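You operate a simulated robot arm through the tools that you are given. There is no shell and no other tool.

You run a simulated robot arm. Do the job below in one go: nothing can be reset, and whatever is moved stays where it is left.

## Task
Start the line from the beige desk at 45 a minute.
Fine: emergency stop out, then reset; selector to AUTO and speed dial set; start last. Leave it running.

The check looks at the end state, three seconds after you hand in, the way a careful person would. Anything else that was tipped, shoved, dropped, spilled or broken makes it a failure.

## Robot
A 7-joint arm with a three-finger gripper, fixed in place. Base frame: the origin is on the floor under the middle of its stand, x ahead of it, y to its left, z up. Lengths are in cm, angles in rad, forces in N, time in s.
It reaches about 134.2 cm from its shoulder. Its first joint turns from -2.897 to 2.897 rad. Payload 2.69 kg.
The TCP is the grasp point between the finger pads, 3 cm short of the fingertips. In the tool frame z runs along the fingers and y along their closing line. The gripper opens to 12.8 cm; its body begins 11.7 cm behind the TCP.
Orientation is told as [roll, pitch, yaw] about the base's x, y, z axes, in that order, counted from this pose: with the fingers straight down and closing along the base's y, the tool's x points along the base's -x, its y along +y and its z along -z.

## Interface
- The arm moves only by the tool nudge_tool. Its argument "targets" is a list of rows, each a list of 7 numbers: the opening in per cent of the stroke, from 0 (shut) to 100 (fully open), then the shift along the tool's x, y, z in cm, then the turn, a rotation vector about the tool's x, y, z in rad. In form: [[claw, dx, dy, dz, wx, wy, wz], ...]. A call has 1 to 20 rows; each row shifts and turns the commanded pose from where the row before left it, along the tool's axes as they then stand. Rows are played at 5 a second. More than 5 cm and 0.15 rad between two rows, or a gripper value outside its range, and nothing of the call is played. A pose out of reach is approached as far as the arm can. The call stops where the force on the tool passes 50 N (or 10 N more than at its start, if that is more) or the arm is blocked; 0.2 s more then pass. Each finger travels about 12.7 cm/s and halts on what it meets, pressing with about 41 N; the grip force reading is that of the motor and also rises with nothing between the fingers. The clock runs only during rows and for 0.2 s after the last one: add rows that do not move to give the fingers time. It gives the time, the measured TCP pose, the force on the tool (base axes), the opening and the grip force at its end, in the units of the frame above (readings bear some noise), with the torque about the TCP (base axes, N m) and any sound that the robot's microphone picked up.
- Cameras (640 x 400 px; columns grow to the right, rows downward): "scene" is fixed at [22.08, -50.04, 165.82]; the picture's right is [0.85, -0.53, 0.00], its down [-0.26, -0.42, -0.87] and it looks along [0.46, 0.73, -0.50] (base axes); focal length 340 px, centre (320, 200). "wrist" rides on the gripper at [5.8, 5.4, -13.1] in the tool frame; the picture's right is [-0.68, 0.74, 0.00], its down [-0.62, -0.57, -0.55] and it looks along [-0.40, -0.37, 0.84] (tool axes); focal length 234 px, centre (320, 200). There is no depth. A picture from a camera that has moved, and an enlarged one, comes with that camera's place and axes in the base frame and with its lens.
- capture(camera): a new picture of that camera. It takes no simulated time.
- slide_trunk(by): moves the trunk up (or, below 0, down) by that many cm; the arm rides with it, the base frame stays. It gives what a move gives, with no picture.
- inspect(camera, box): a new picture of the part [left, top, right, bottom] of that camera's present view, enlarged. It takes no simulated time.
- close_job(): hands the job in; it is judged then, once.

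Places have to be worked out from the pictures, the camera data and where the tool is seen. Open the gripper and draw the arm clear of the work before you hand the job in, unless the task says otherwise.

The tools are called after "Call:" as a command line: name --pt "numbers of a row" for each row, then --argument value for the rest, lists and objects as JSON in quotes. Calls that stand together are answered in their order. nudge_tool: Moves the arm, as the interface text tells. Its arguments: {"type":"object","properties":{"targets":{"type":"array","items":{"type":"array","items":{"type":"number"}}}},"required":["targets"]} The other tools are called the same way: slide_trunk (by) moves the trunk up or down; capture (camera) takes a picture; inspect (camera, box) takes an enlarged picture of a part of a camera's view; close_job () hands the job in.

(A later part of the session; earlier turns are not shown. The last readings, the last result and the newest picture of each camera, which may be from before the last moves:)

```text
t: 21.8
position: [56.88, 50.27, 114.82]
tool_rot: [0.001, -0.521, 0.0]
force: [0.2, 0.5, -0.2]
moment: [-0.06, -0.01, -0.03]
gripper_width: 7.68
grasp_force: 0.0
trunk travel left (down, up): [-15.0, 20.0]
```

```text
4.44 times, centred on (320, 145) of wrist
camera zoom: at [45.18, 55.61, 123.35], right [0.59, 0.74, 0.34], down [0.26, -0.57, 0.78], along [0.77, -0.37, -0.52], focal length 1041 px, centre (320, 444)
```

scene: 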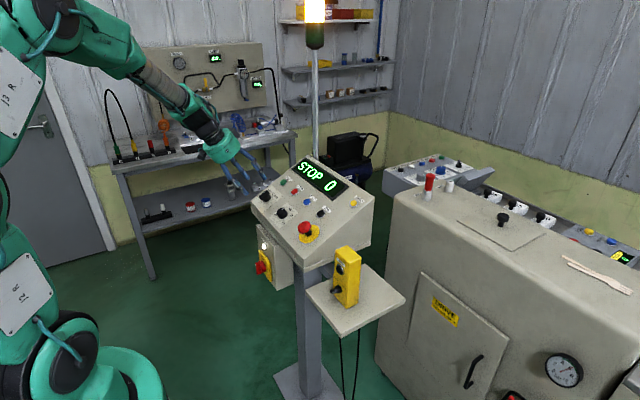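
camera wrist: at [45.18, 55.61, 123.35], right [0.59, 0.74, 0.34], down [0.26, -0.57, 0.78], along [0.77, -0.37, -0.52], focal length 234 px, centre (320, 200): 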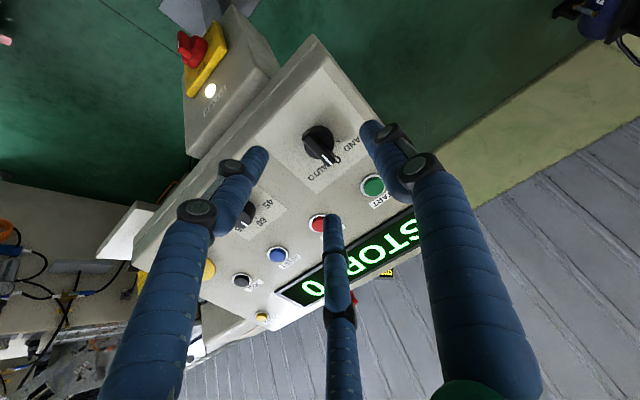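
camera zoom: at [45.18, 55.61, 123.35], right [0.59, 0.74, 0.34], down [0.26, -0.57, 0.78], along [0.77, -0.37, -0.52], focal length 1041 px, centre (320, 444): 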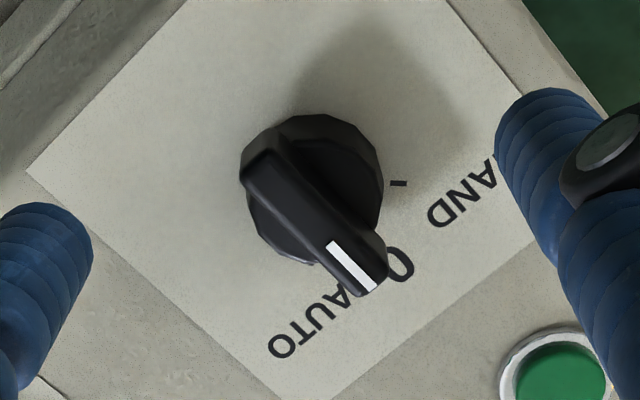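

The selector axis is at about (-0.2, -0.25) in the tool frame. Its handle top is about 3.0 cm above the panel and it's roughly 3.8 x 1.3 cm along up-panel, with the pointer at 0. I'll centre and descend to put the fingertips about 1.5 cm above the panel.

Call:
nudge_tool --pt "60 -0.2 -0.25 1.7 0 0 0" --pt "60 0 0 1.7 0 0 0" --pt "60 0 0 1.5 0 0 0" --pt "60 0 0 1.0 0 0 0" --pt "60 0 0 0.8 0 0 0" --pt "60 0 0 0 0 0 0"

Call:
inspect --camera "wrist" --box '[240, 110, 400, 230]'

Call:
inspect --camera "scene" --box '[230, 150, 310, 220]'

```text
t: 23.2
position: [60.4, 49.78, 109.21]
tool_rot: [0.001, -0.521, -0.001]
force: [0.5, -0.4, -0.8]
moment: [-0.01, 0.01, 0.01]
gripper_width: 7.69
grasp_force: 0.0
trunk travel left (down, up): [-15.0, 20.0]
```

```text
3.33 times, centred on (320, 170) of wrist
camera zoom: at [48.7, 55.21, 117.7], right [0.59, 0.74, 0.34], down [0.26, -0.57, 0.78], along [0.77, -0.37, -0.52], focal length 781 px, centre (320, 300)
```

zoom: 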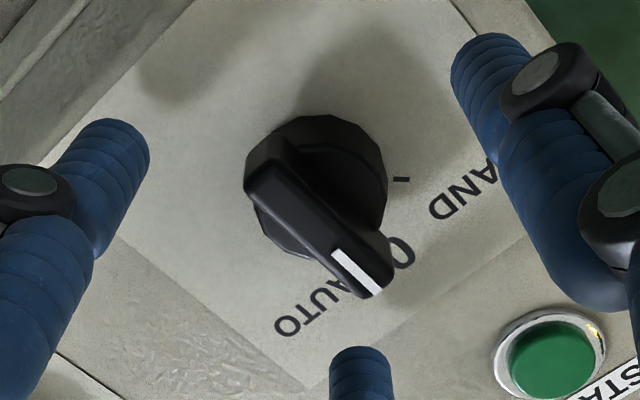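

```text
5.71 times, centred on (270, 185) of scene
camera zoom: at [22.08, -50.04, 165.82], right [0.85, -0.53, 0.0], down [-0.26, -0.42, -0.87], along [0.46, 0.73, -0.5], focal length 1941 px, centre (606, 286)
```

zoom: 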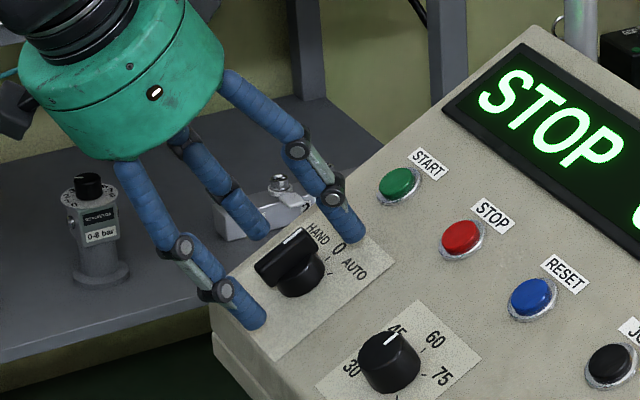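

Centred within about 0.1 cm, with the tips about 1.7 cm above the panel. I'll go 0.3 cm deeper and close on the handle.

Call:
nudge_tool --pt "60 0 0.05 0.3 0 0 0" --pt "45 0 0 0 0 0 0" --pt "35 0 0 0 0 0 0" --pt "25 0 0 0 0 0 0" --pt "18 0 0 0 0 0 0" --pt "12 0 0 0 0 0 0" --pt "6 0 0 0 0 0 0" --pt "0 0 0 0 0 0 0" --pt "0 0 0 0 0 0 0"

Call:
inspect --camera "wrist" --box '[240, 110, 400, 230]'

Call:
inspect --camera "scene" --box '[230, 150, 310, 220]'

```text
t: 25.2
position: [60.53, 49.92, 108.81]
tool_rot: [-0.002, -0.517, -0.001]
force: [-0.8, -16.8, -4.0]
moment: [-0.18, -0.01, -0.1]
gripper_width: 3.17
grasp_force: 45.7
trunk travel left (down, up): [-15.0, 20.0]
```

```text
3.33 times, centred on (320, 170) of wrist
camera zoom: at [48.8, 55.14, 117.4], right [0.59, 0.74, 0.34], down [0.26, -0.57, 0.78], along [0.77, -0.37, -0.53], focal length 781 px, centre (320, 300)
```

zoom: 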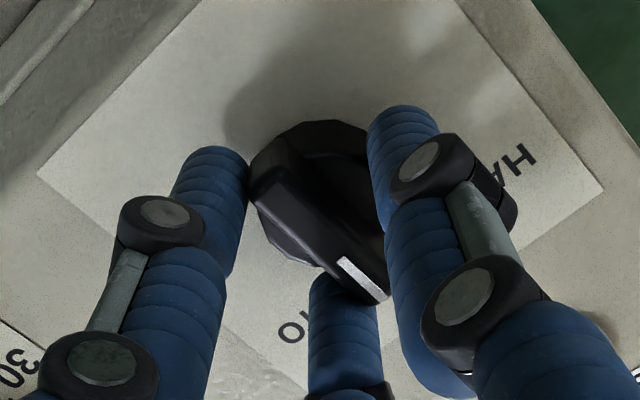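

```text
5.71 times, centred on (270, 185) of scene
camera zoom: at [22.08, -50.04, 165.82], right [0.85, -0.53, 0.0], down [-0.26, -0.42, -0.87], along [0.46, 0.73, -0.5], focal length 1941 px, centre (606, 286)
```

zoom: 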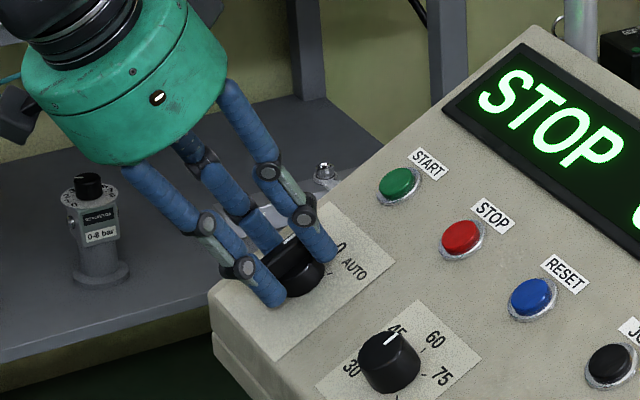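

The grip holds at 3.17 cm width with a modest 17 N side load. Now I'll turn clockwise (tool +z) toward AUTO in small steps.

Call:
nudge_tool --pt "0 0 0 0 0 0 0.1" --pt "0 0 0 0 0 0 0.1" --pt "0 0 0 0 0 0 0.1" --pt "0 0 0 0 0 0 0.1" --pt "0 0 0 0 0 0 0"

Call:
inspect --camera "wrist" --box '[240, 110, 400, 230]'

Call:
inspect --camera "scene" --box '[230, 150, 310, 220]'

```text
t: 26.4
position: [60.38, 49.9, 108.84]
tool_rot: [0.216, -0.477, -0.455]
force: [-5.8, -17.8, -8.2]
moment: [-0.4, 0.23, -0.25]
gripper_width: 3.17
grasp_force: 45.2
trunk travel left (down, up): [-15.0, 20.0]
```

```text
3.33 times, centred on (320, 170) of wrist
camera zoom: at [51.0, 57.01, 118.66], right [0.79, 0.41, 0.45], down [0.03, -0.76, 0.65], along [0.61, -0.5, -0.61], focal length 781 px, centre (320, 300)
```

zoom: 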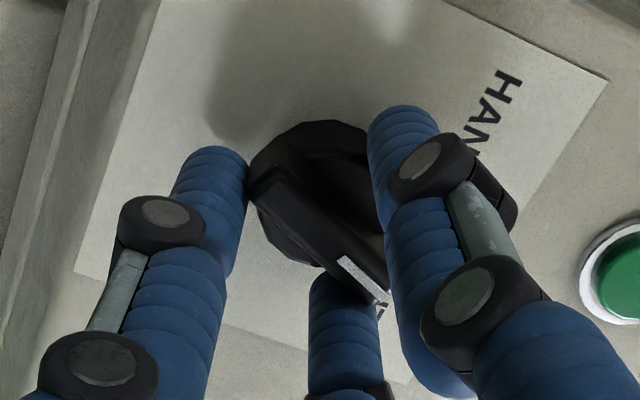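

```text
5.71 times, centred on (270, 185) of scene
camera zoom: at [22.08, -50.04, 165.82], right [0.85, -0.53, 0.0], down [-0.26, -0.42, -0.87], along [0.46, 0.73, -0.5], focal length 1941 px, centre (606, 286)
```

zoom: 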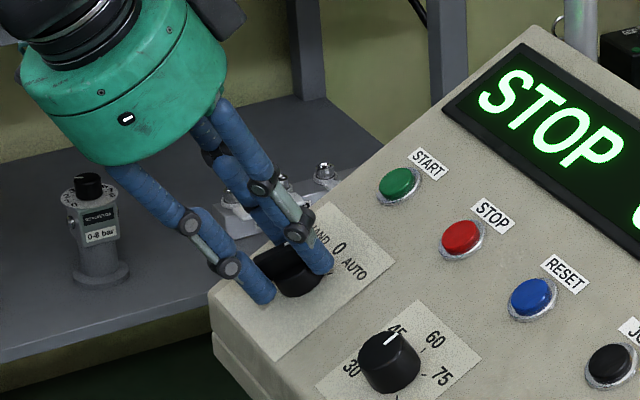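

The handle turns with the gripper at little torque. I'll continue to about 0.8 rad total.

Call:
nudge_tool --pt "0 0 0 0 0 0 0.1" --pt "0 0 0 0 0 0 0.1" --pt "0 0 0 0 0 0 0.1" --pt "0 0 0 0 0 0 0.1" --pt "0 0 0 0 0 0 0"

Call:
inspect --camera "wrist" --box '[240, 110, 400, 230]'

Call:
inspect --camera "scene" --box '[230, 150, 310, 220]'

```text
t: 27.6
position: [60.45, 49.91, 108.75]
tool_rot: [0.388, -0.353, -0.873]
force: [-10.8, -16.0, -13.2]
moment: [-0.62, 0.21, -0.31]
gripper_width: 3.14
grasp_force: 44.8
trunk travel left (down, up): [-15.0, 20.0]
```

```text
3.33 times, centred on (320, 170) of wrist
camera zoom: at [53.64, 57.76, 120.17], right [0.87, 0.03, 0.5], down [-0.25, -0.84, 0.49], along [0.43, -0.55, -0.72], focal length 781 px, centre (320, 300)
```

zoom: 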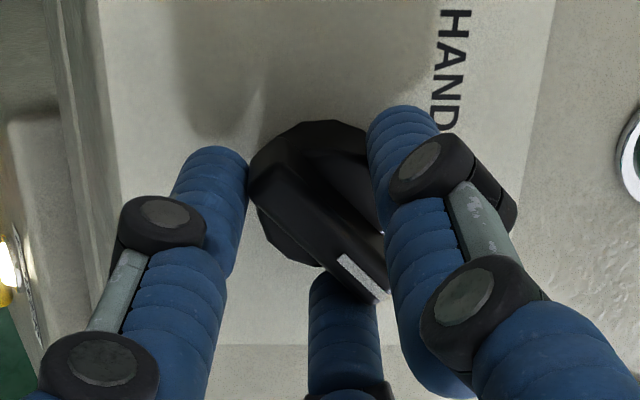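

```text
5.71 times, centred on (270, 185) of scene
camera zoom: at [22.08, -50.04, 165.82], right [0.85, -0.53, 0.0], down [-0.26, -0.42, -0.87], along [0.46, 0.73, -0.5], focal length 1941 px, centre (606, 286)
```

zoom: 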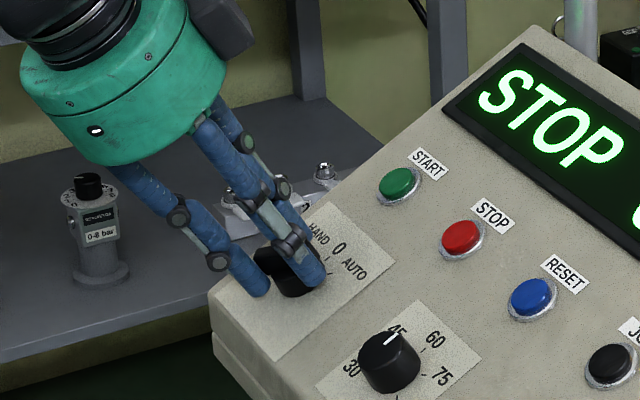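

The handle has followed to about 46°. I'll open the fingers, back off along the tool axis, and check the pointer.

Call:
nudge_tool --pt "15 0 0 0 0 0 0" --pt "35 0 0 0 0 0 0" --pt "60 0 0 0 0 0 0" --pt "60 0 0 0 0 0 0" --pt "60 0 0 -2.5 0 0 0" --pt "60 0 0 -2.5 0 0 0" --pt "60 0 0 -1 0 0 0" --pt "60 0 0 0 0 0 0"

Call:
capture --camera "wrist"

Call:
inspect --camera "wrist" --box '[260, 90, 380, 190]'

Call:
inspect --camera "scene" --box '[240, 150, 320, 220]'

```text
t: 29.4
position: [57.35, 49.98, 114.07]
tool_rot: [0.39, -0.355, -0.872]
force: [0.3, 0.8, -0.4]
moment: [-0.02, 0.02, 0.03]
gripper_width: 7.68
grasp_force: 0.1
trunk travel left (down, up): [-15.0, 20.0]
```

```text
taken
camera wrist: at [50.67, 57.86, 125.36], right [0.87, 0.03, 0.5], down [-0.25, -0.84, 0.49], along [0.43, -0.55, -0.72], focal length 234 px, centre (320, 200)
```

wrist: 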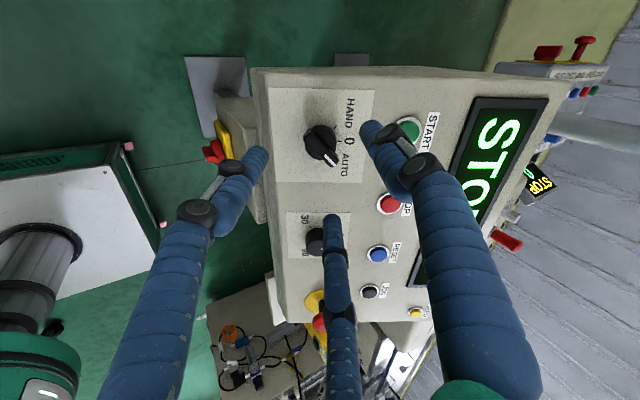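

```text
4.00 times, centred on (320, 140) of wrist
camera zoom: at [50.67, 57.86, 125.36], right [0.87, 0.03, 0.5], down [-0.25, -0.84, 0.49], along [0.43, -0.55, -0.72], focal length 937 px, centre (320, 440)
```

zoom: 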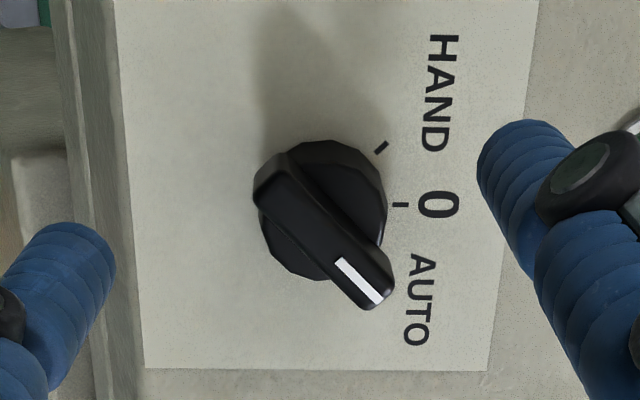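

```text
5.71 times, centred on (280, 185) of scene
camera zoom: at [22.08, -50.04, 165.82], right [0.85, -0.53, 0.0], down [-0.26, -0.42, -0.87], along [0.46, 0.73, -0.5], focal length 1941 px, centre (549, 286)
```

zoom: 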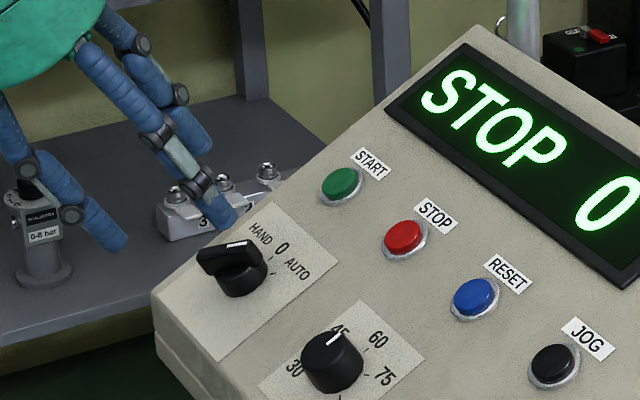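

The selector points at AUTO and the display still shows STOP 0. I'll move laterally above the dial (p≈106.55, y≈36.9), keeping the current +0.8 rad yaw so there's room to turn counter-clockwise.

Call:
nudge_tool --pt "60 -3.137 -3.028 0 0 0 0" --pt "60 -3.137 -3.028 0 0 0 0" --pt "60 -3.137 -3.028 0 0 0 0" --pt "60 0 0 0 0 0 0"

Call:
capture --camera "wrist"

Call:
inspect --camera "wrist" --box '[260, 90, 380, 190]'

```text
t: 30.4
position: [57.49, 36.84, 114.07]
tool_rot: [0.39, -0.352, -0.872]
force: [0.3, -0.4, -0.3]
moment: [0.04, 0.03, 0.06]
gripper_width: 7.67
grasp_force: 0.1
trunk travel left (down, up): [-15.0, 20.0]
```

```text
taken
camera wrist: at [50.74, 44.54, 125.43], right [0.87, 0.03, 0.5], down [-0.25, -0.84, 0.49], along [0.43, -0.55, -0.72], focal length 234 px, centre (320, 200)
```

wrist: 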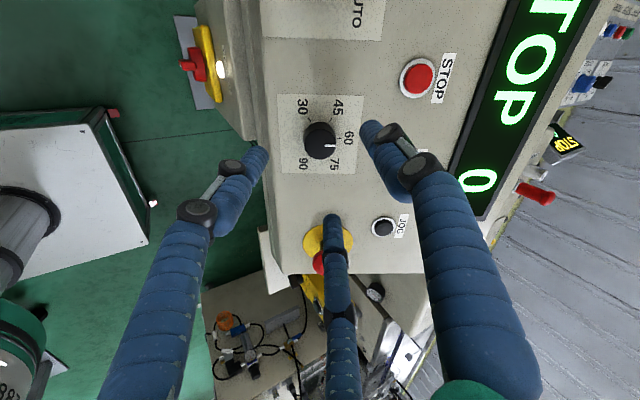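

```text
4.00 times, centred on (320, 140) of wrist
camera zoom: at [50.74, 44.54, 125.43], right [0.87, 0.03, 0.5], down [-0.25, -0.84, 0.49], along [0.43, -0.55, -0.72], focal length 937 px, centre (320, 440)
```

zoom: 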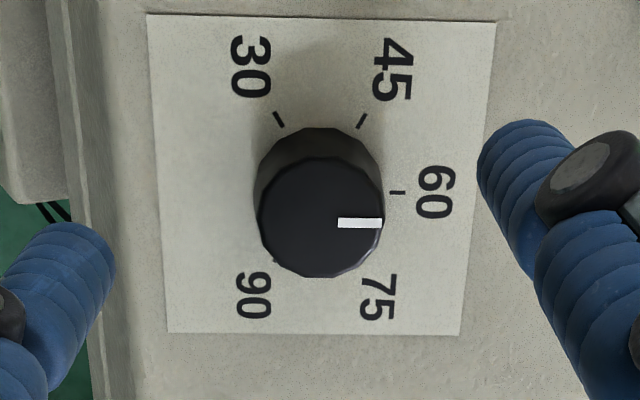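

The dial axis is offset about (+0.17, +0.22) in the tool frame, its top is about 2.05 cm high and its diameter about 3 cm. I'll centre and descend 6.6 cm with the fingers open around it.

Call:
nudge_tool --pt "60 0.166 0.217 1.8 0 0 0" --pt "60 0 0 1.8 0 0 0" --pt "60 0 0 1.6 0 0 0" --pt "60 0 0 1.0 0 0 0" --pt "60 0 0 0.4 0 0 0" --pt "60 0 0 0 0 0 0"

Call:
inspect --camera "wrist" --box '[240, 110, 400, 230]'

Call:
inspect --camera "scene" --box '[250, 170, 330, 240]'

```text
t: 31.8
position: [60.83, 37.11, 108.44]
tool_rot: [0.39, -0.355, -0.87]
force: [0.2, 0.0, 0.4]
moment: [0.03, 0.02, -0.01]
gripper_width: 7.7
grasp_force: 0.0
trunk travel left (down, up): [-15.0, 20.0]
```

```text
3.33 times, centred on (320, 170) of wrist
camera zoom: at [53.99, 44.94, 119.68], right [0.87, 0.03, 0.5], down [-0.25, -0.84, 0.49], along [0.43, -0.55, -0.72], focal length 781 px, centre (320, 300)
```

zoom: 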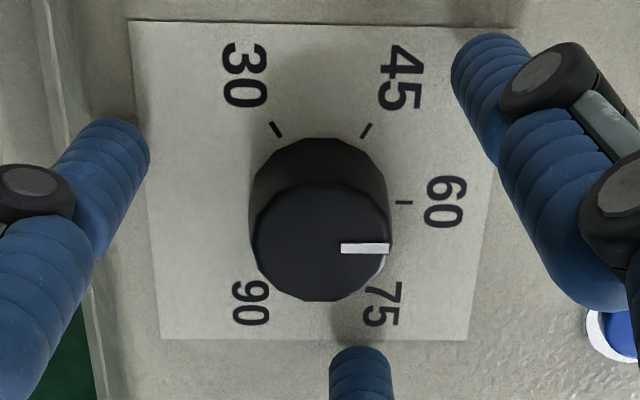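

```text
5.71 times, centred on (290, 205) of scene
camera zoom: at [22.08, -50.04, 165.82], right [0.85, -0.53, 0.0], down [-0.26, -0.42, -0.87], along [0.46, 0.73, -0.5], focal length 1941 px, centre (491, 171)
```

zoom: 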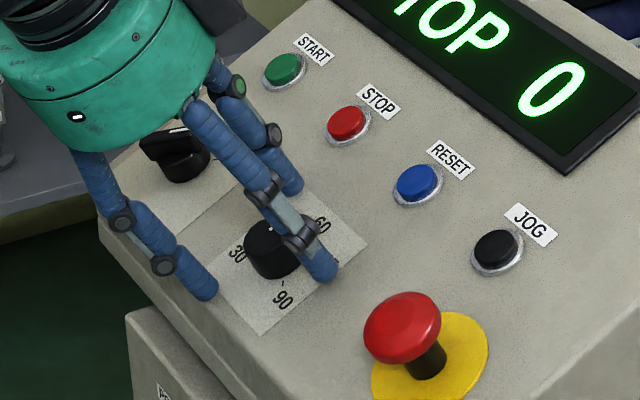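

Up close, the dial axis is about 0.15 cm in -y from the tool. I'll correct that and close on the dial.

Call:
nudge_tool --pt "60 -0.142 -0.069 0 0 0 0" --pt "45 0 0 0 0 0 0" --pt "35 0 0 0 0 0 0" --pt "28 0 0 0 0 0 0" --pt "22 0 0 0 0 0 0" --pt "15 0 0 0 0 0 0" --pt "8 0 0 0 0 0 0" --pt "0 0 0 0 0 0 0"

Call:
inspect --camera "wrist" --box '[240, 110, 400, 230]'

```text
t: 33.6
position: [60.76, 36.97, 108.37]
tool_rot: [0.39, -0.355, -0.871]
force: [-6.5, 4.5, -3.1]
moment: [0.17, 0.28, 0.08]
gripper_width: 3.04
grasp_force: 44.9
trunk travel left (down, up): [-15.0, 20.0]
```

```text
3.33 times, centred on (320, 170) of wrist
camera zoom: at [53.99, 44.82, 119.7], right [0.87, 0.03, 0.5], down [-0.25, -0.84, 0.49], along [0.43, -0.55, -0.72], focal length 781 px, centre (320, 300)
```

zoom: 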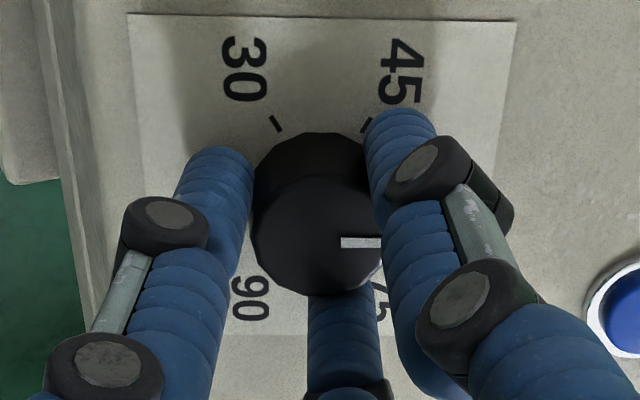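

Gripped cleanly with low side load. I'll turn counter-clockwise, half way first.

Call:
nudge_tool --pt "0 0 0 0 0 0 -0.1047" --pt "0 0 0 0 0 0 -0.1047" --pt "0 0 0 0 0 0 -0.1047" --pt "0 0 0 0 0 0 -0.1047" --pt "0 0 0 0 0 0 -0.1047" --pt "0 0 0 0 0 0 0"

Call:
inspect --camera "wrist" --box '[240, 110, 400, 230]'

Call:
inspect --camera "scene" --box '[250, 170, 330, 240]'

```text
t: 35.0
position: [60.87, 36.96, 108.28]
tool_rot: [0.154, -0.5, -0.314]
force: [-16.7, 2.3, -6.0]
moment: [0.13, 0.44, 0.06]
gripper_width: 3.05
grasp_force: 45.0
trunk travel left (down, up): [-15.0, 20.0]
```

```text
3.33 times, centred on (320, 170) of wrist
camera zoom: at [50.55, 43.66, 117.75], right [0.74, 0.52, 0.42], down [0.11, -0.71, 0.69], along [0.66, -0.47, -0.58], focal length 781 px, centre (320, 300)
```

zoom: 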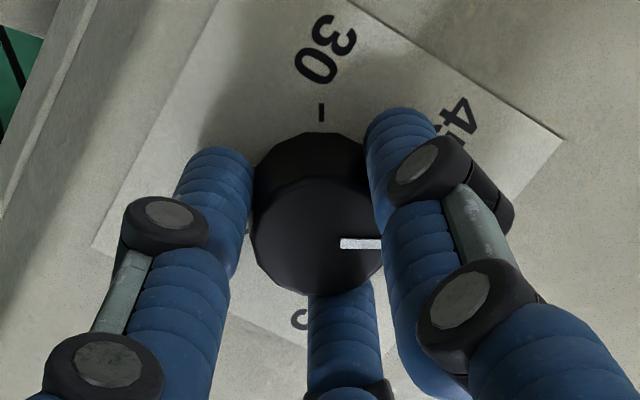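

```text
5.71 times, centred on (290, 205) of scene
camera zoom: at [22.08, -50.04, 165.82], right [0.85, -0.53, 0.0], down [-0.26, -0.42, -0.87], along [0.46, 0.73, -0.5], focal length 1941 px, centre (491, 171)
```

zoom: 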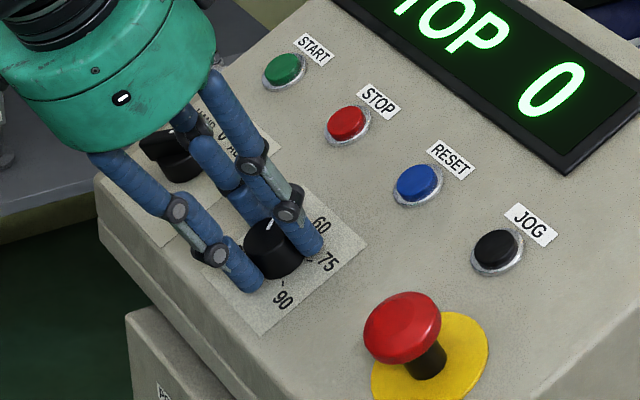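

The pointer turns with the gripper without slip. I'll do the second half, to 60° total.

Call:
nudge_tool --pt "0 0 0 0 0 0 -0.1047" --pt "0 0 0 0 0 0 -0.1047" --pt "0 0 0 0 0 0 -0.1047" --pt "0 0 0 0 0 0 -0.1047" --pt "0 0 0 0 0 0 -0.1047" --pt "0 0 0 0 0 0 0"

Call:
inspect --camera "wrist" --box '[240, 110, 400, 230]'

Call:
inspect --camera "scene" --box '[250, 170, 330, 240]'

```text
t: 36.4
position: [60.75, 37.07, 108.54]
tool_rot: [-0.141, -0.502, 0.284]
force: [-19.9, -1.0, -12.0]
moment: [-0.13, 0.71, -0.03]
gripper_width: 3.04
grasp_force: 44.9
trunk travel left (down, up): [-15.0, 20.0]
```

```text
3.33 times, centred on (320, 170) of wrist
camera zoom: at [48.09, 40.67, 116.37], right [0.41, 0.88, 0.23], down [0.37, -0.4, 0.84], along [0.83, -0.26, -0.49], focal length 781 px, centre (320, 300)
```

zoom: 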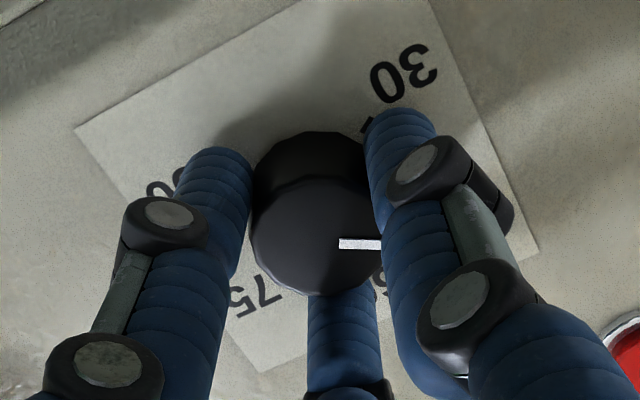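

```text
5.71 times, centred on (290, 205) of scene
camera zoom: at [22.08, -50.04, 165.82], right [0.85, -0.53, 0.0], down [-0.26, -0.42, -0.87], along [0.46, 0.73, -0.5], focal length 1941 px, centre (491, 171)
```

zoom: 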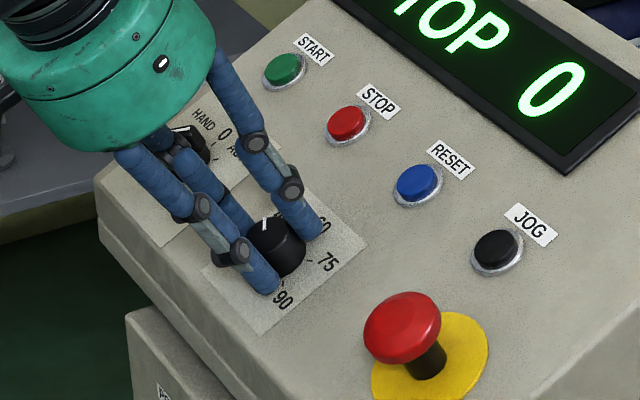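

The pointer has followed, possibly with a degree or two of slip. I'll release, back off and measure the pointer angle against the 45 tick.

Call:
nudge_tool --pt "12 0 0 0 0 0 0" --pt "30 0 0 0 0 0 0" --pt "60 0 0 0 0 0 0" --pt "60 0 0 0 0 0 0" --pt "60 0 0 -2.2 0 0 0" --pt "60 0 0 -2.2 0 0 0" --pt "60 0 0 -2.2 0 0 0" --pt "60 0 0 0 0 0 0"

Call:
inspect --camera "wrist" --box '[270, 100, 370, 180]'

Call:
inspect --camera "scene" --box '[250, 170, 330, 240]'

Call:
inspect --camera "scene" --box '[270, 200, 300, 226]'

```text
t: 38.2
position: [57.48, 37.0, 114.27]
tool_rot: [-0.14, -0.502, 0.281]
force: [-0.8, 0.1, 0.4]
moment: [0.01, 0.02, 0.0]
gripper_width: 7.66
grasp_force: 0.1
trunk travel left (down, up): [-15.0, 20.0]
```

```text
5.00 times, centred on (320, 140) of wrist
camera zoom: at [44.86, 40.67, 122.19], right [0.41, 0.88, 0.24], down [0.37, -0.4, 0.84], along [0.83, -0.26, -0.49], focal length 1171 px, centre (320, 500)
```

zoom: 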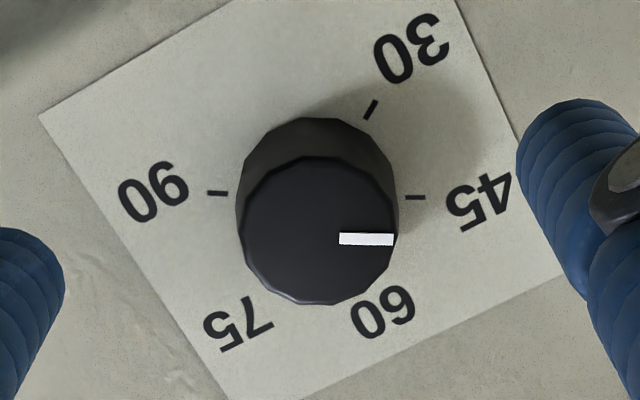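

```text
5.71 times, centred on (290, 205) of scene
camera zoom: at [22.08, -50.04, 165.82], right [0.85, -0.53, 0.0], down [-0.26, -0.42, -0.87], along [0.46, 0.73, -0.5], focal length 1941 px, centre (491, 171)
```

zoom: 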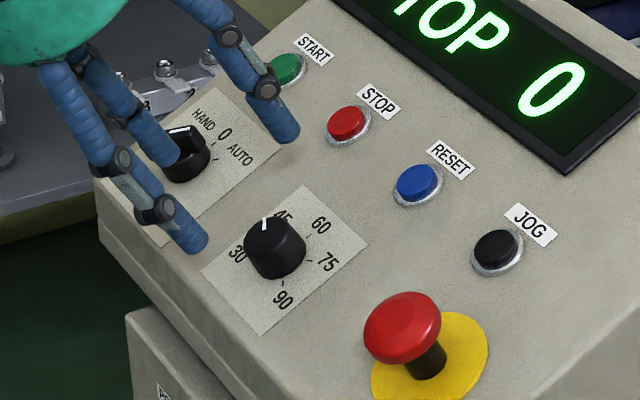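

```text
15.38 times, centred on (285, 213) of scene
camera zoom: at [22.08, -50.04, 165.82], right [0.85, -0.53, 0.0], down [-0.26, -0.42, -0.87], along [0.46, 0.73, -0.5], focal length 5227 px, centre (858, 0)
```

zoom: 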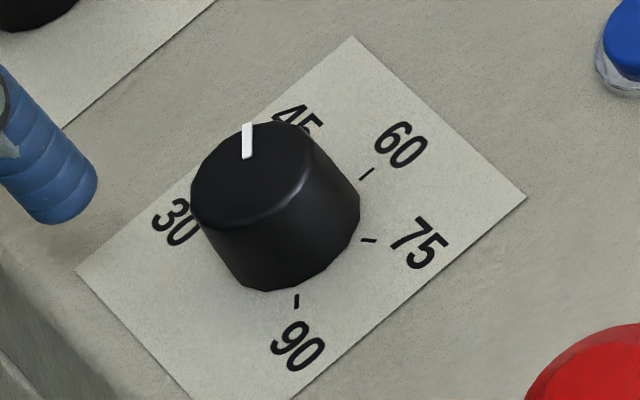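

The 90 and 45 ticks are opposite each other, so the line between them gives the 45 direction. The pointer is parallel to it within about 1°. A stronger zoom will confirm this.

Call:
inspect --camera "wrist" --box '[296, 120, 346, 152]'

Call:
capture --camera "wrist"

```text
12.50 times, centred on (321, 136) of wrist
camera zoom: at [44.86, 40.67, 122.19], right [0.41, 0.88, 0.24], down [0.37, -0.4, 0.84], along [0.83, -0.26, -0.49], focal length 2927 px, centre (308, 1000)
```

zoom: 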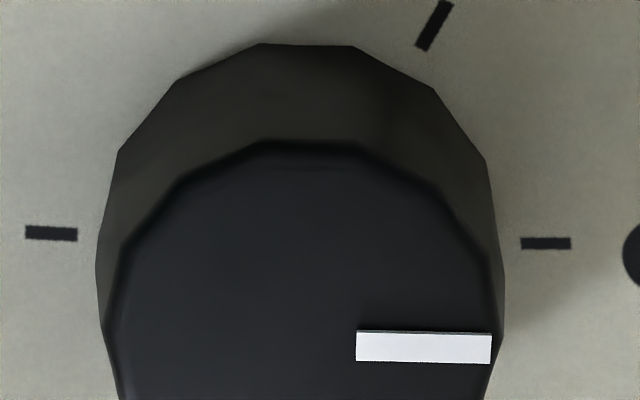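

```text
taken
camera wrist: at [44.86, 40.67, 122.19], right [0.41, 0.88, 0.24], down [0.37, -0.4, 0.84], along [0.83, -0.26, -0.49], focal length 234 px, centre (320, 200)
```

wrist: 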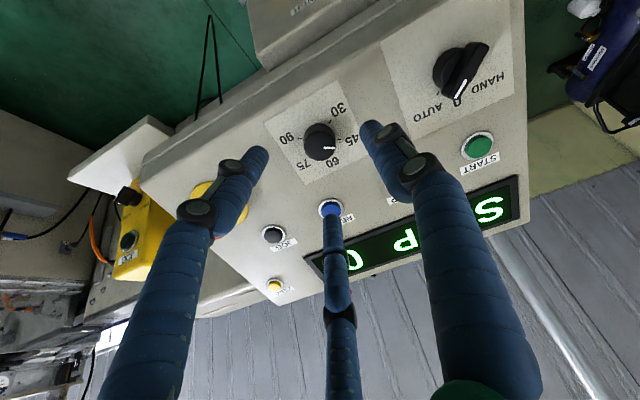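

The pointer is aligned with 45 to within about half a degree. In this view, though, the selector handle looks like it may have changed angle, so I'll zoom in on it.

Call:
inspect --camera "wrist" --box '[410, 30, 510, 130]'

Call:
inspect --camera "scene" --box '[255, 175, 295, 205]'

```text
4.00 times, centred on (460, 80) of wrist
camera zoom: at [44.86, 40.67, 122.19], right [0.41, 0.88, 0.24], down [0.37, -0.4, 0.84], along [0.83, -0.26, -0.49], focal length 937 px, centre (-240, 680)
```

zoom: 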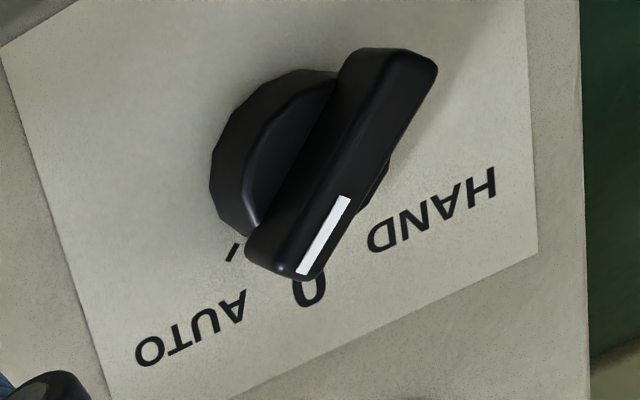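

```text
13.33 times, centred on (275, 190) of scene
camera zoom: at [22.08, -50.04, 165.82], right [0.85, -0.53, 0.0], down [-0.26, -0.42, -0.87], along [0.46, 0.73, -0.5], focal length 4530 px, centre (920, 333)
```

zoom: 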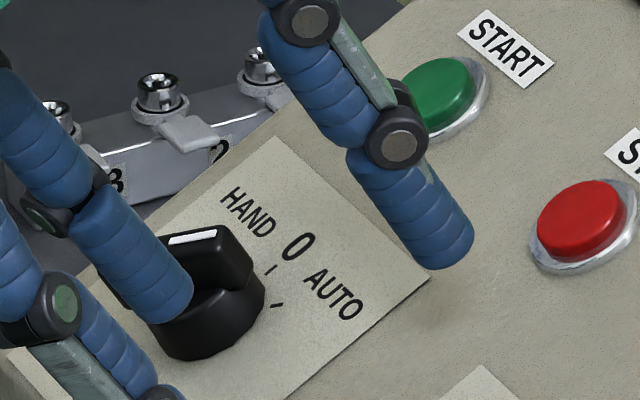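

By calculation the handle points about 44° toward AUTO, so it's still on AUTO; the odd look is parallax. Next is START. I'll close the fingers, bring yaw back to zero, move over START (p≈114.9, y≈51.0), and tilt so the +y finger leads.

Call:
nudge_tool --pt "40 0 0 -1.0 0 0 0.1235" --pt "20 0 0 -1.0 0 0 0.1235" --pt "0 -2.045 3.3475 0 0 0 0" --pt "0 -2.045 3.3475 0 0 0 0" --pt "0 -2.045 3.3475 0 0 0 0" --pt "0 -2.045 3.3475 0 0 0 0" --pt "0 0 0 0 0.15 0 0" --pt "0 0 0 0 0 0 0"

Call:
capture --camera "wrist"

Call:
inspect --camera "wrist" --box '[260, 80, 400, 200]'

Call:
inspect --camera "scene" --box '[240, 150, 340, 230]'

```text
t: 40.0
position: [63.66, 50.61, 119.8]
tool_rot: [-0.151, -0.521, -0.001]
force: [-0.1, 0.1, 0.2]
moment: [-0.08, -0.02, -0.03]
gripper_width: 0.22
grasp_force: 31.7
trunk travel left (down, up): [-15.0, 20.0]
```

```text
taken
camera wrist: at [52.45, 57.69, 127.57], right [0.64, 0.73, 0.24], down [0.22, -0.48, 0.85], along [0.73, -0.49, -0.47], focal length 234 px, centre (320, 200)
```

wrist: 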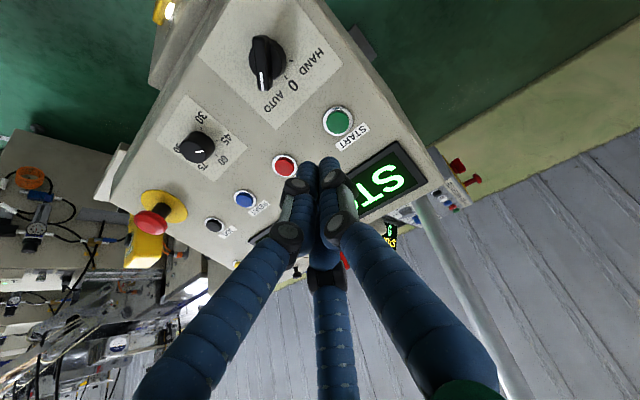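

```text
3.33 times, centred on (330, 140) of wrist
camera zoom: at [52.45, 57.69, 127.57], right [0.64, 0.73, 0.24], down [0.22, -0.48, 0.85], along [0.73, -0.49, -0.47], focal length 781 px, centre (287, 400)
```

zoom: 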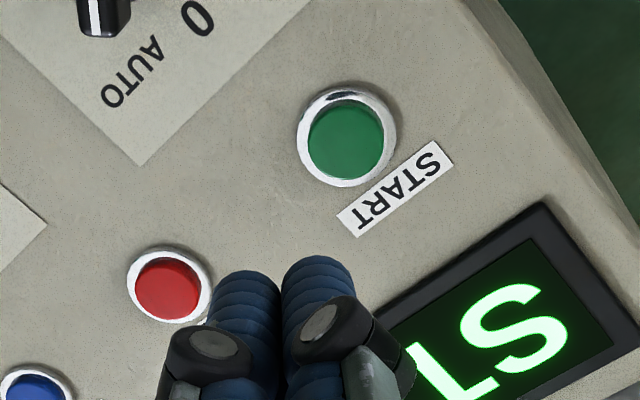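

```text
5.00 times, centred on (290, 190) of scene
camera zoom: at [22.08, -50.04, 165.82], right [0.85, -0.53, 0.0], down [-0.26, -0.42, -0.87], along [0.46, 0.73, -0.5], focal length 1699 px, centre (470, 250)
```

zoom: 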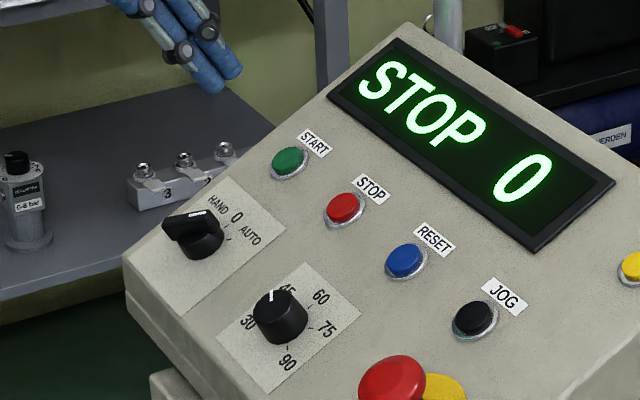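

START is at (-0.15, +0.69) against the leading tip's (0, 0.62), which is nearly aligned. The scene view confirms the dial is near 45 and the selector on AUTO. I'll descend 7 cm along the panel normal.

Call:
nudge_tool --pt "0 -0.08 0.33 1.731 0 0 0" --pt "0 0 0.261 1.731 0 0 0" --pt "0 0 0.261 1.731 0 0 0" --pt "0 0 0.261 1.731 0 0 0" --pt "0 0 0 0 0 0 0"

Call:
inspect --camera "wrist" --box '[260, 100, 400, 220]'

Call:
inspect --camera "scene" --box '[255, 150, 335, 220]'

```text
t: 41.2
position: [67.18, 50.54, 113.9]
tool_rot: [-0.149, -0.52, 0.001]
force: [-0.4, -0.1, -0.1]
moment: [-0.02, 0.05, 0.03]
gripper_width: 0.19
grasp_force: 30.9
trunk travel left (down, up): [-15.0, 20.0]
```

```text
3.33 times, centred on (330, 160) of wrist
camera zoom: at [56.08, 57.71, 121.65], right [0.64, 0.73, 0.24], down [0.22, -0.48, 0.85], along [0.73, -0.49, -0.47], focal length 781 px, centre (287, 333)
```

zoom: 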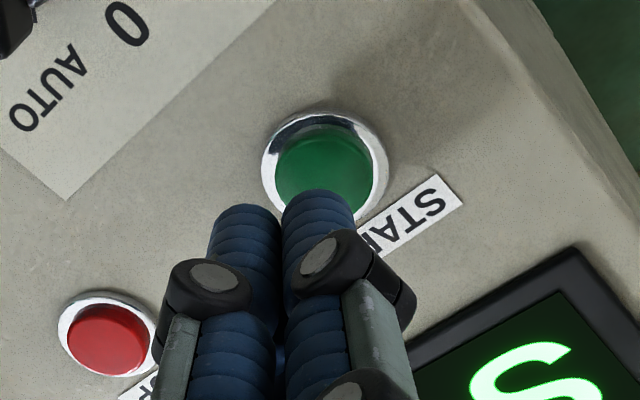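

```text
5.71 times, centred on (295, 185) of scene
camera zoom: at [22.08, -50.04, 165.82], right [0.85, -0.53, 0.0], down [-0.26, -0.42, -0.87], along [0.46, 0.73, -0.5], focal length 1941 px, centre (463, 286)
```

zoom: 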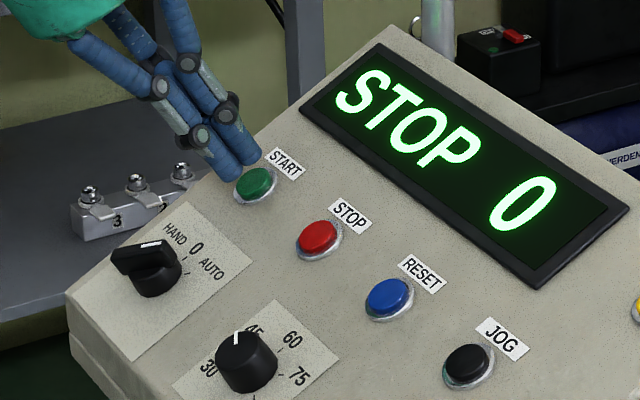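

The view matches the one at the same stage for RESET. I'll descend the last ~1.9 cm, slowing down near contact.

Call:
nudge_tool --pt "0 0.08 0.2 0.99 0 0 0" --pt "0 0 0.03 0.2 0 0 0" --pt "0 0 0.03 0.2 0 0 0" --pt "0 0 0.03 0.2 0 0 0" --pt "0 0 0 0 0 0 0"

Call:
inspect --camera "scene" --box '[255, 150, 335, 220]'

```text
t: 42.4
position: [67.87, 50.52, 112.41]
tool_rot: [-0.153, -0.519, -0.001]
force: [-0.2, -0.8, -0.7]
moment: [0.02, 0.02, -0.02]
gripper_width: 0.24
grasp_force: 31.8
trunk travel left (down, up): [-15.0, 20.0]
```

```text
5.71 times, centred on (295, 185) of scene
camera zoom: at [22.08, -50.04, 165.82], right [0.85, -0.53, 0.0], down [-0.26, -0.42, -0.87], along [0.46, 0.73, -0.5], focal length 1941 px, centre (463, 286)
```

zoom: 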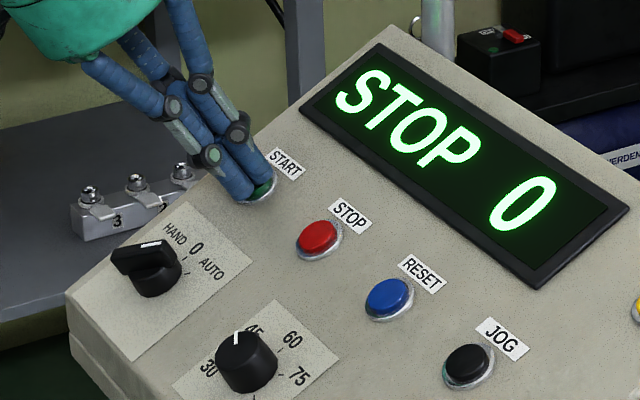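

The tip is right at the cap with no force yet. A few more small steps should press START.

Call:
nudge_tool --pt "0 0 0.03 0.2 0 0 0" --pt "0 0 0.03 0.2 0 0 0" --pt "0 0 0 0 0 0 0"

Call:
inspect --camera "scene" --box '[255, 150, 335, 220]'

```text
t: 43.2
position: [68.13, 50.48, 112.15]
tool_rot: [-0.15, -0.522, 0.002]
force: [-1.0, 0.3, 2.2]
moment: [0.01, 0.04, 0.02]
gripper_width: 0.22
grasp_force: 31.7
trunk travel left (down, up): [-15.0, 20.0]
heard: click
```

```text
5.71 times, centred on (295, 185) of scene
camera zoom: at [22.08, -50.04, 165.82], right [0.85, -0.53, 0.0], down [-0.26, -0.42, -0.87], along [0.46, 0.73, -0.5], focal length 1941 px, centre (463, 286)
```

zoom: 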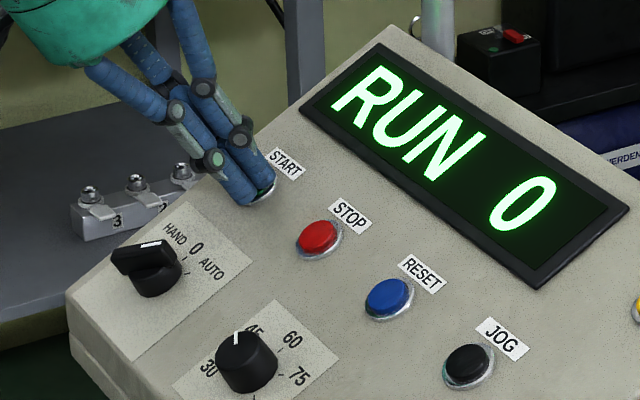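

There was a click and the display reads "RUN". I'll back straight off along the panel normal and watch the number.

Call:
nudge_tool --pt "0 0 -0.149 -0.989 0 0 0" --pt "0 0 -0.298 -1.978 0 0 0" --pt "0 0 -0.298 -1.978 0 0 0" --pt "0 0 -0.298 -1.978 0 0 0" --pt "0 0 -0.447 -2.967 0 0 0" --pt "0 0 -0.447 -2.967 0 0 0" --pt "0 0 0 0 0 0 0"

Call:
capture --camera "scene"

Call:
inspect --camera "scene" --box '[245, 145, 385, 250]'

```text
t: 44.8
position: [61.48, 50.61, 123.44]
tool_rot: [-0.15, -0.521, 0.001]
force: [0.3, 0.3, 0.6]
moment: [0.04, -0.03, 0.06]
gripper_width: 0.2
grasp_force: 31.8
trunk travel left (down, up): [-15.0, 20.0]
```

```text
taken
```

scene: 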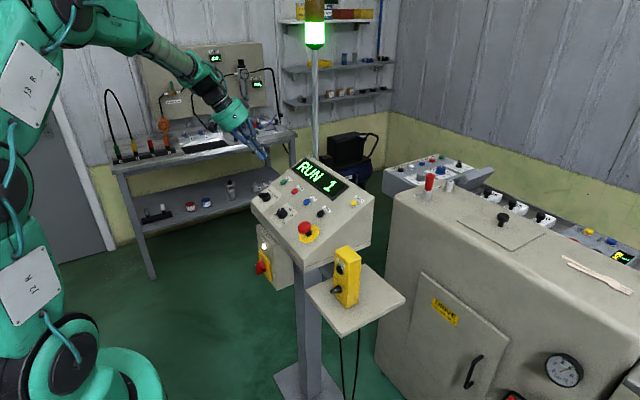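

```text
3.81 times, centred on (315, 198) of scene
camera zoom: at [22.08, -50.04, 165.82], right [0.85, -0.53, 0.0], down [-0.26, -0.42, -0.87], along [0.46, 0.73, -0.5], focal length 1294 px, centre (339, 210)
```

zoom: 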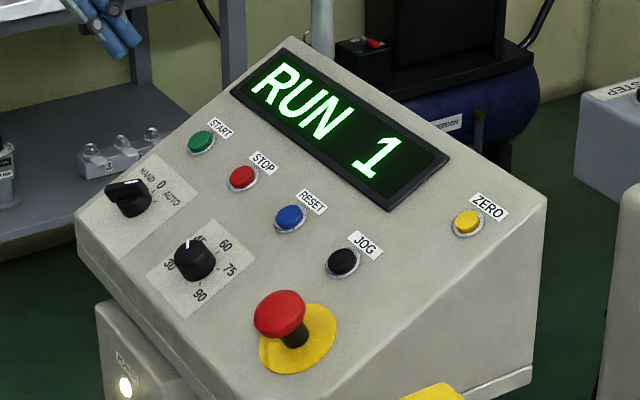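

The line is running with a green lamp and the counter is at 1. I'll draw the arm clear with the gripper open and use the counter to check the rate.

Call:
nudge_tool --pt "20 0 0 -2 -0.15 0 0" --pt "40 0 -1.5 -3 0 0 0" --pt "60 0 -2 -3 0 0 0" --pt "80 0 -2 -3 0 0 0" --pt "100 0 -2 -3 0 0 0" --pt "100 0 -2 -2 0 0 0" --pt "100 0 0 0 0 0 0"

Call:
inspect --camera "scene" --box '[245, 145, 385, 250]'

Call:
capture --camera "wrist"

```text
t: 46.4
position: [53.55, 41.26, 137.35]
tool_rot: [0.0, -0.519, 0.001]
force: [-0.3, -0.2, 0.3]
moment: [0.06, -0.01, 0.0]
gripper_width: 12.81
grasp_force: 0.0
trunk travel left (down, up): [-15.0, 20.0]
```

```text
3.81 times, centred on (315, 198) of scene
camera zoom: at [22.08, -50.04, 165.82], right [0.85, -0.53, 0.0], down [-0.26, -0.42, -0.87], along [0.46, 0.73, -0.5], focal length 1294 px, centre (339, 210)
```

zoom: 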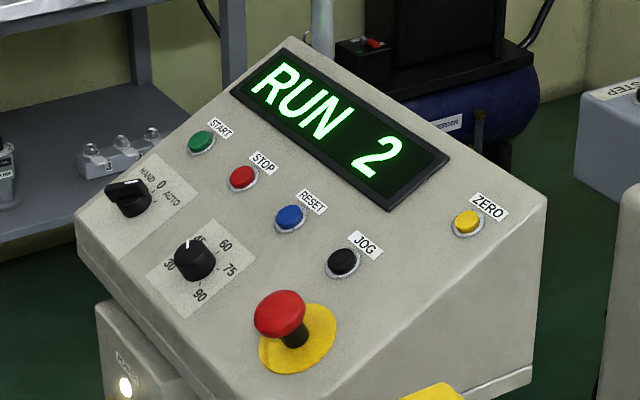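

```text
taken
camera wrist: at [42.0, 46.57, 145.88], right [0.59, 0.74, 0.34], down [0.26, -0.57, 0.78], along [0.77, -0.37, -0.52], focal length 234 px, centre (320, 200)
```

wrist: 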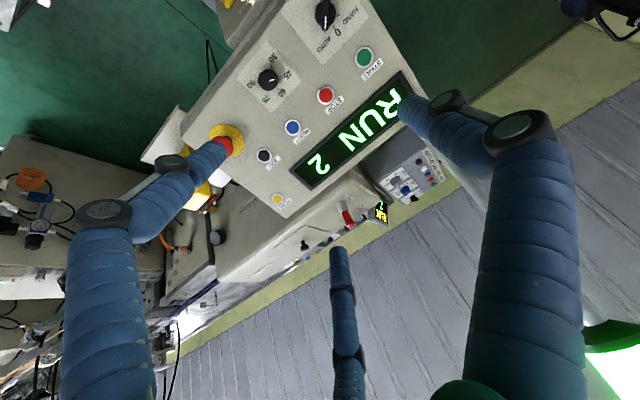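

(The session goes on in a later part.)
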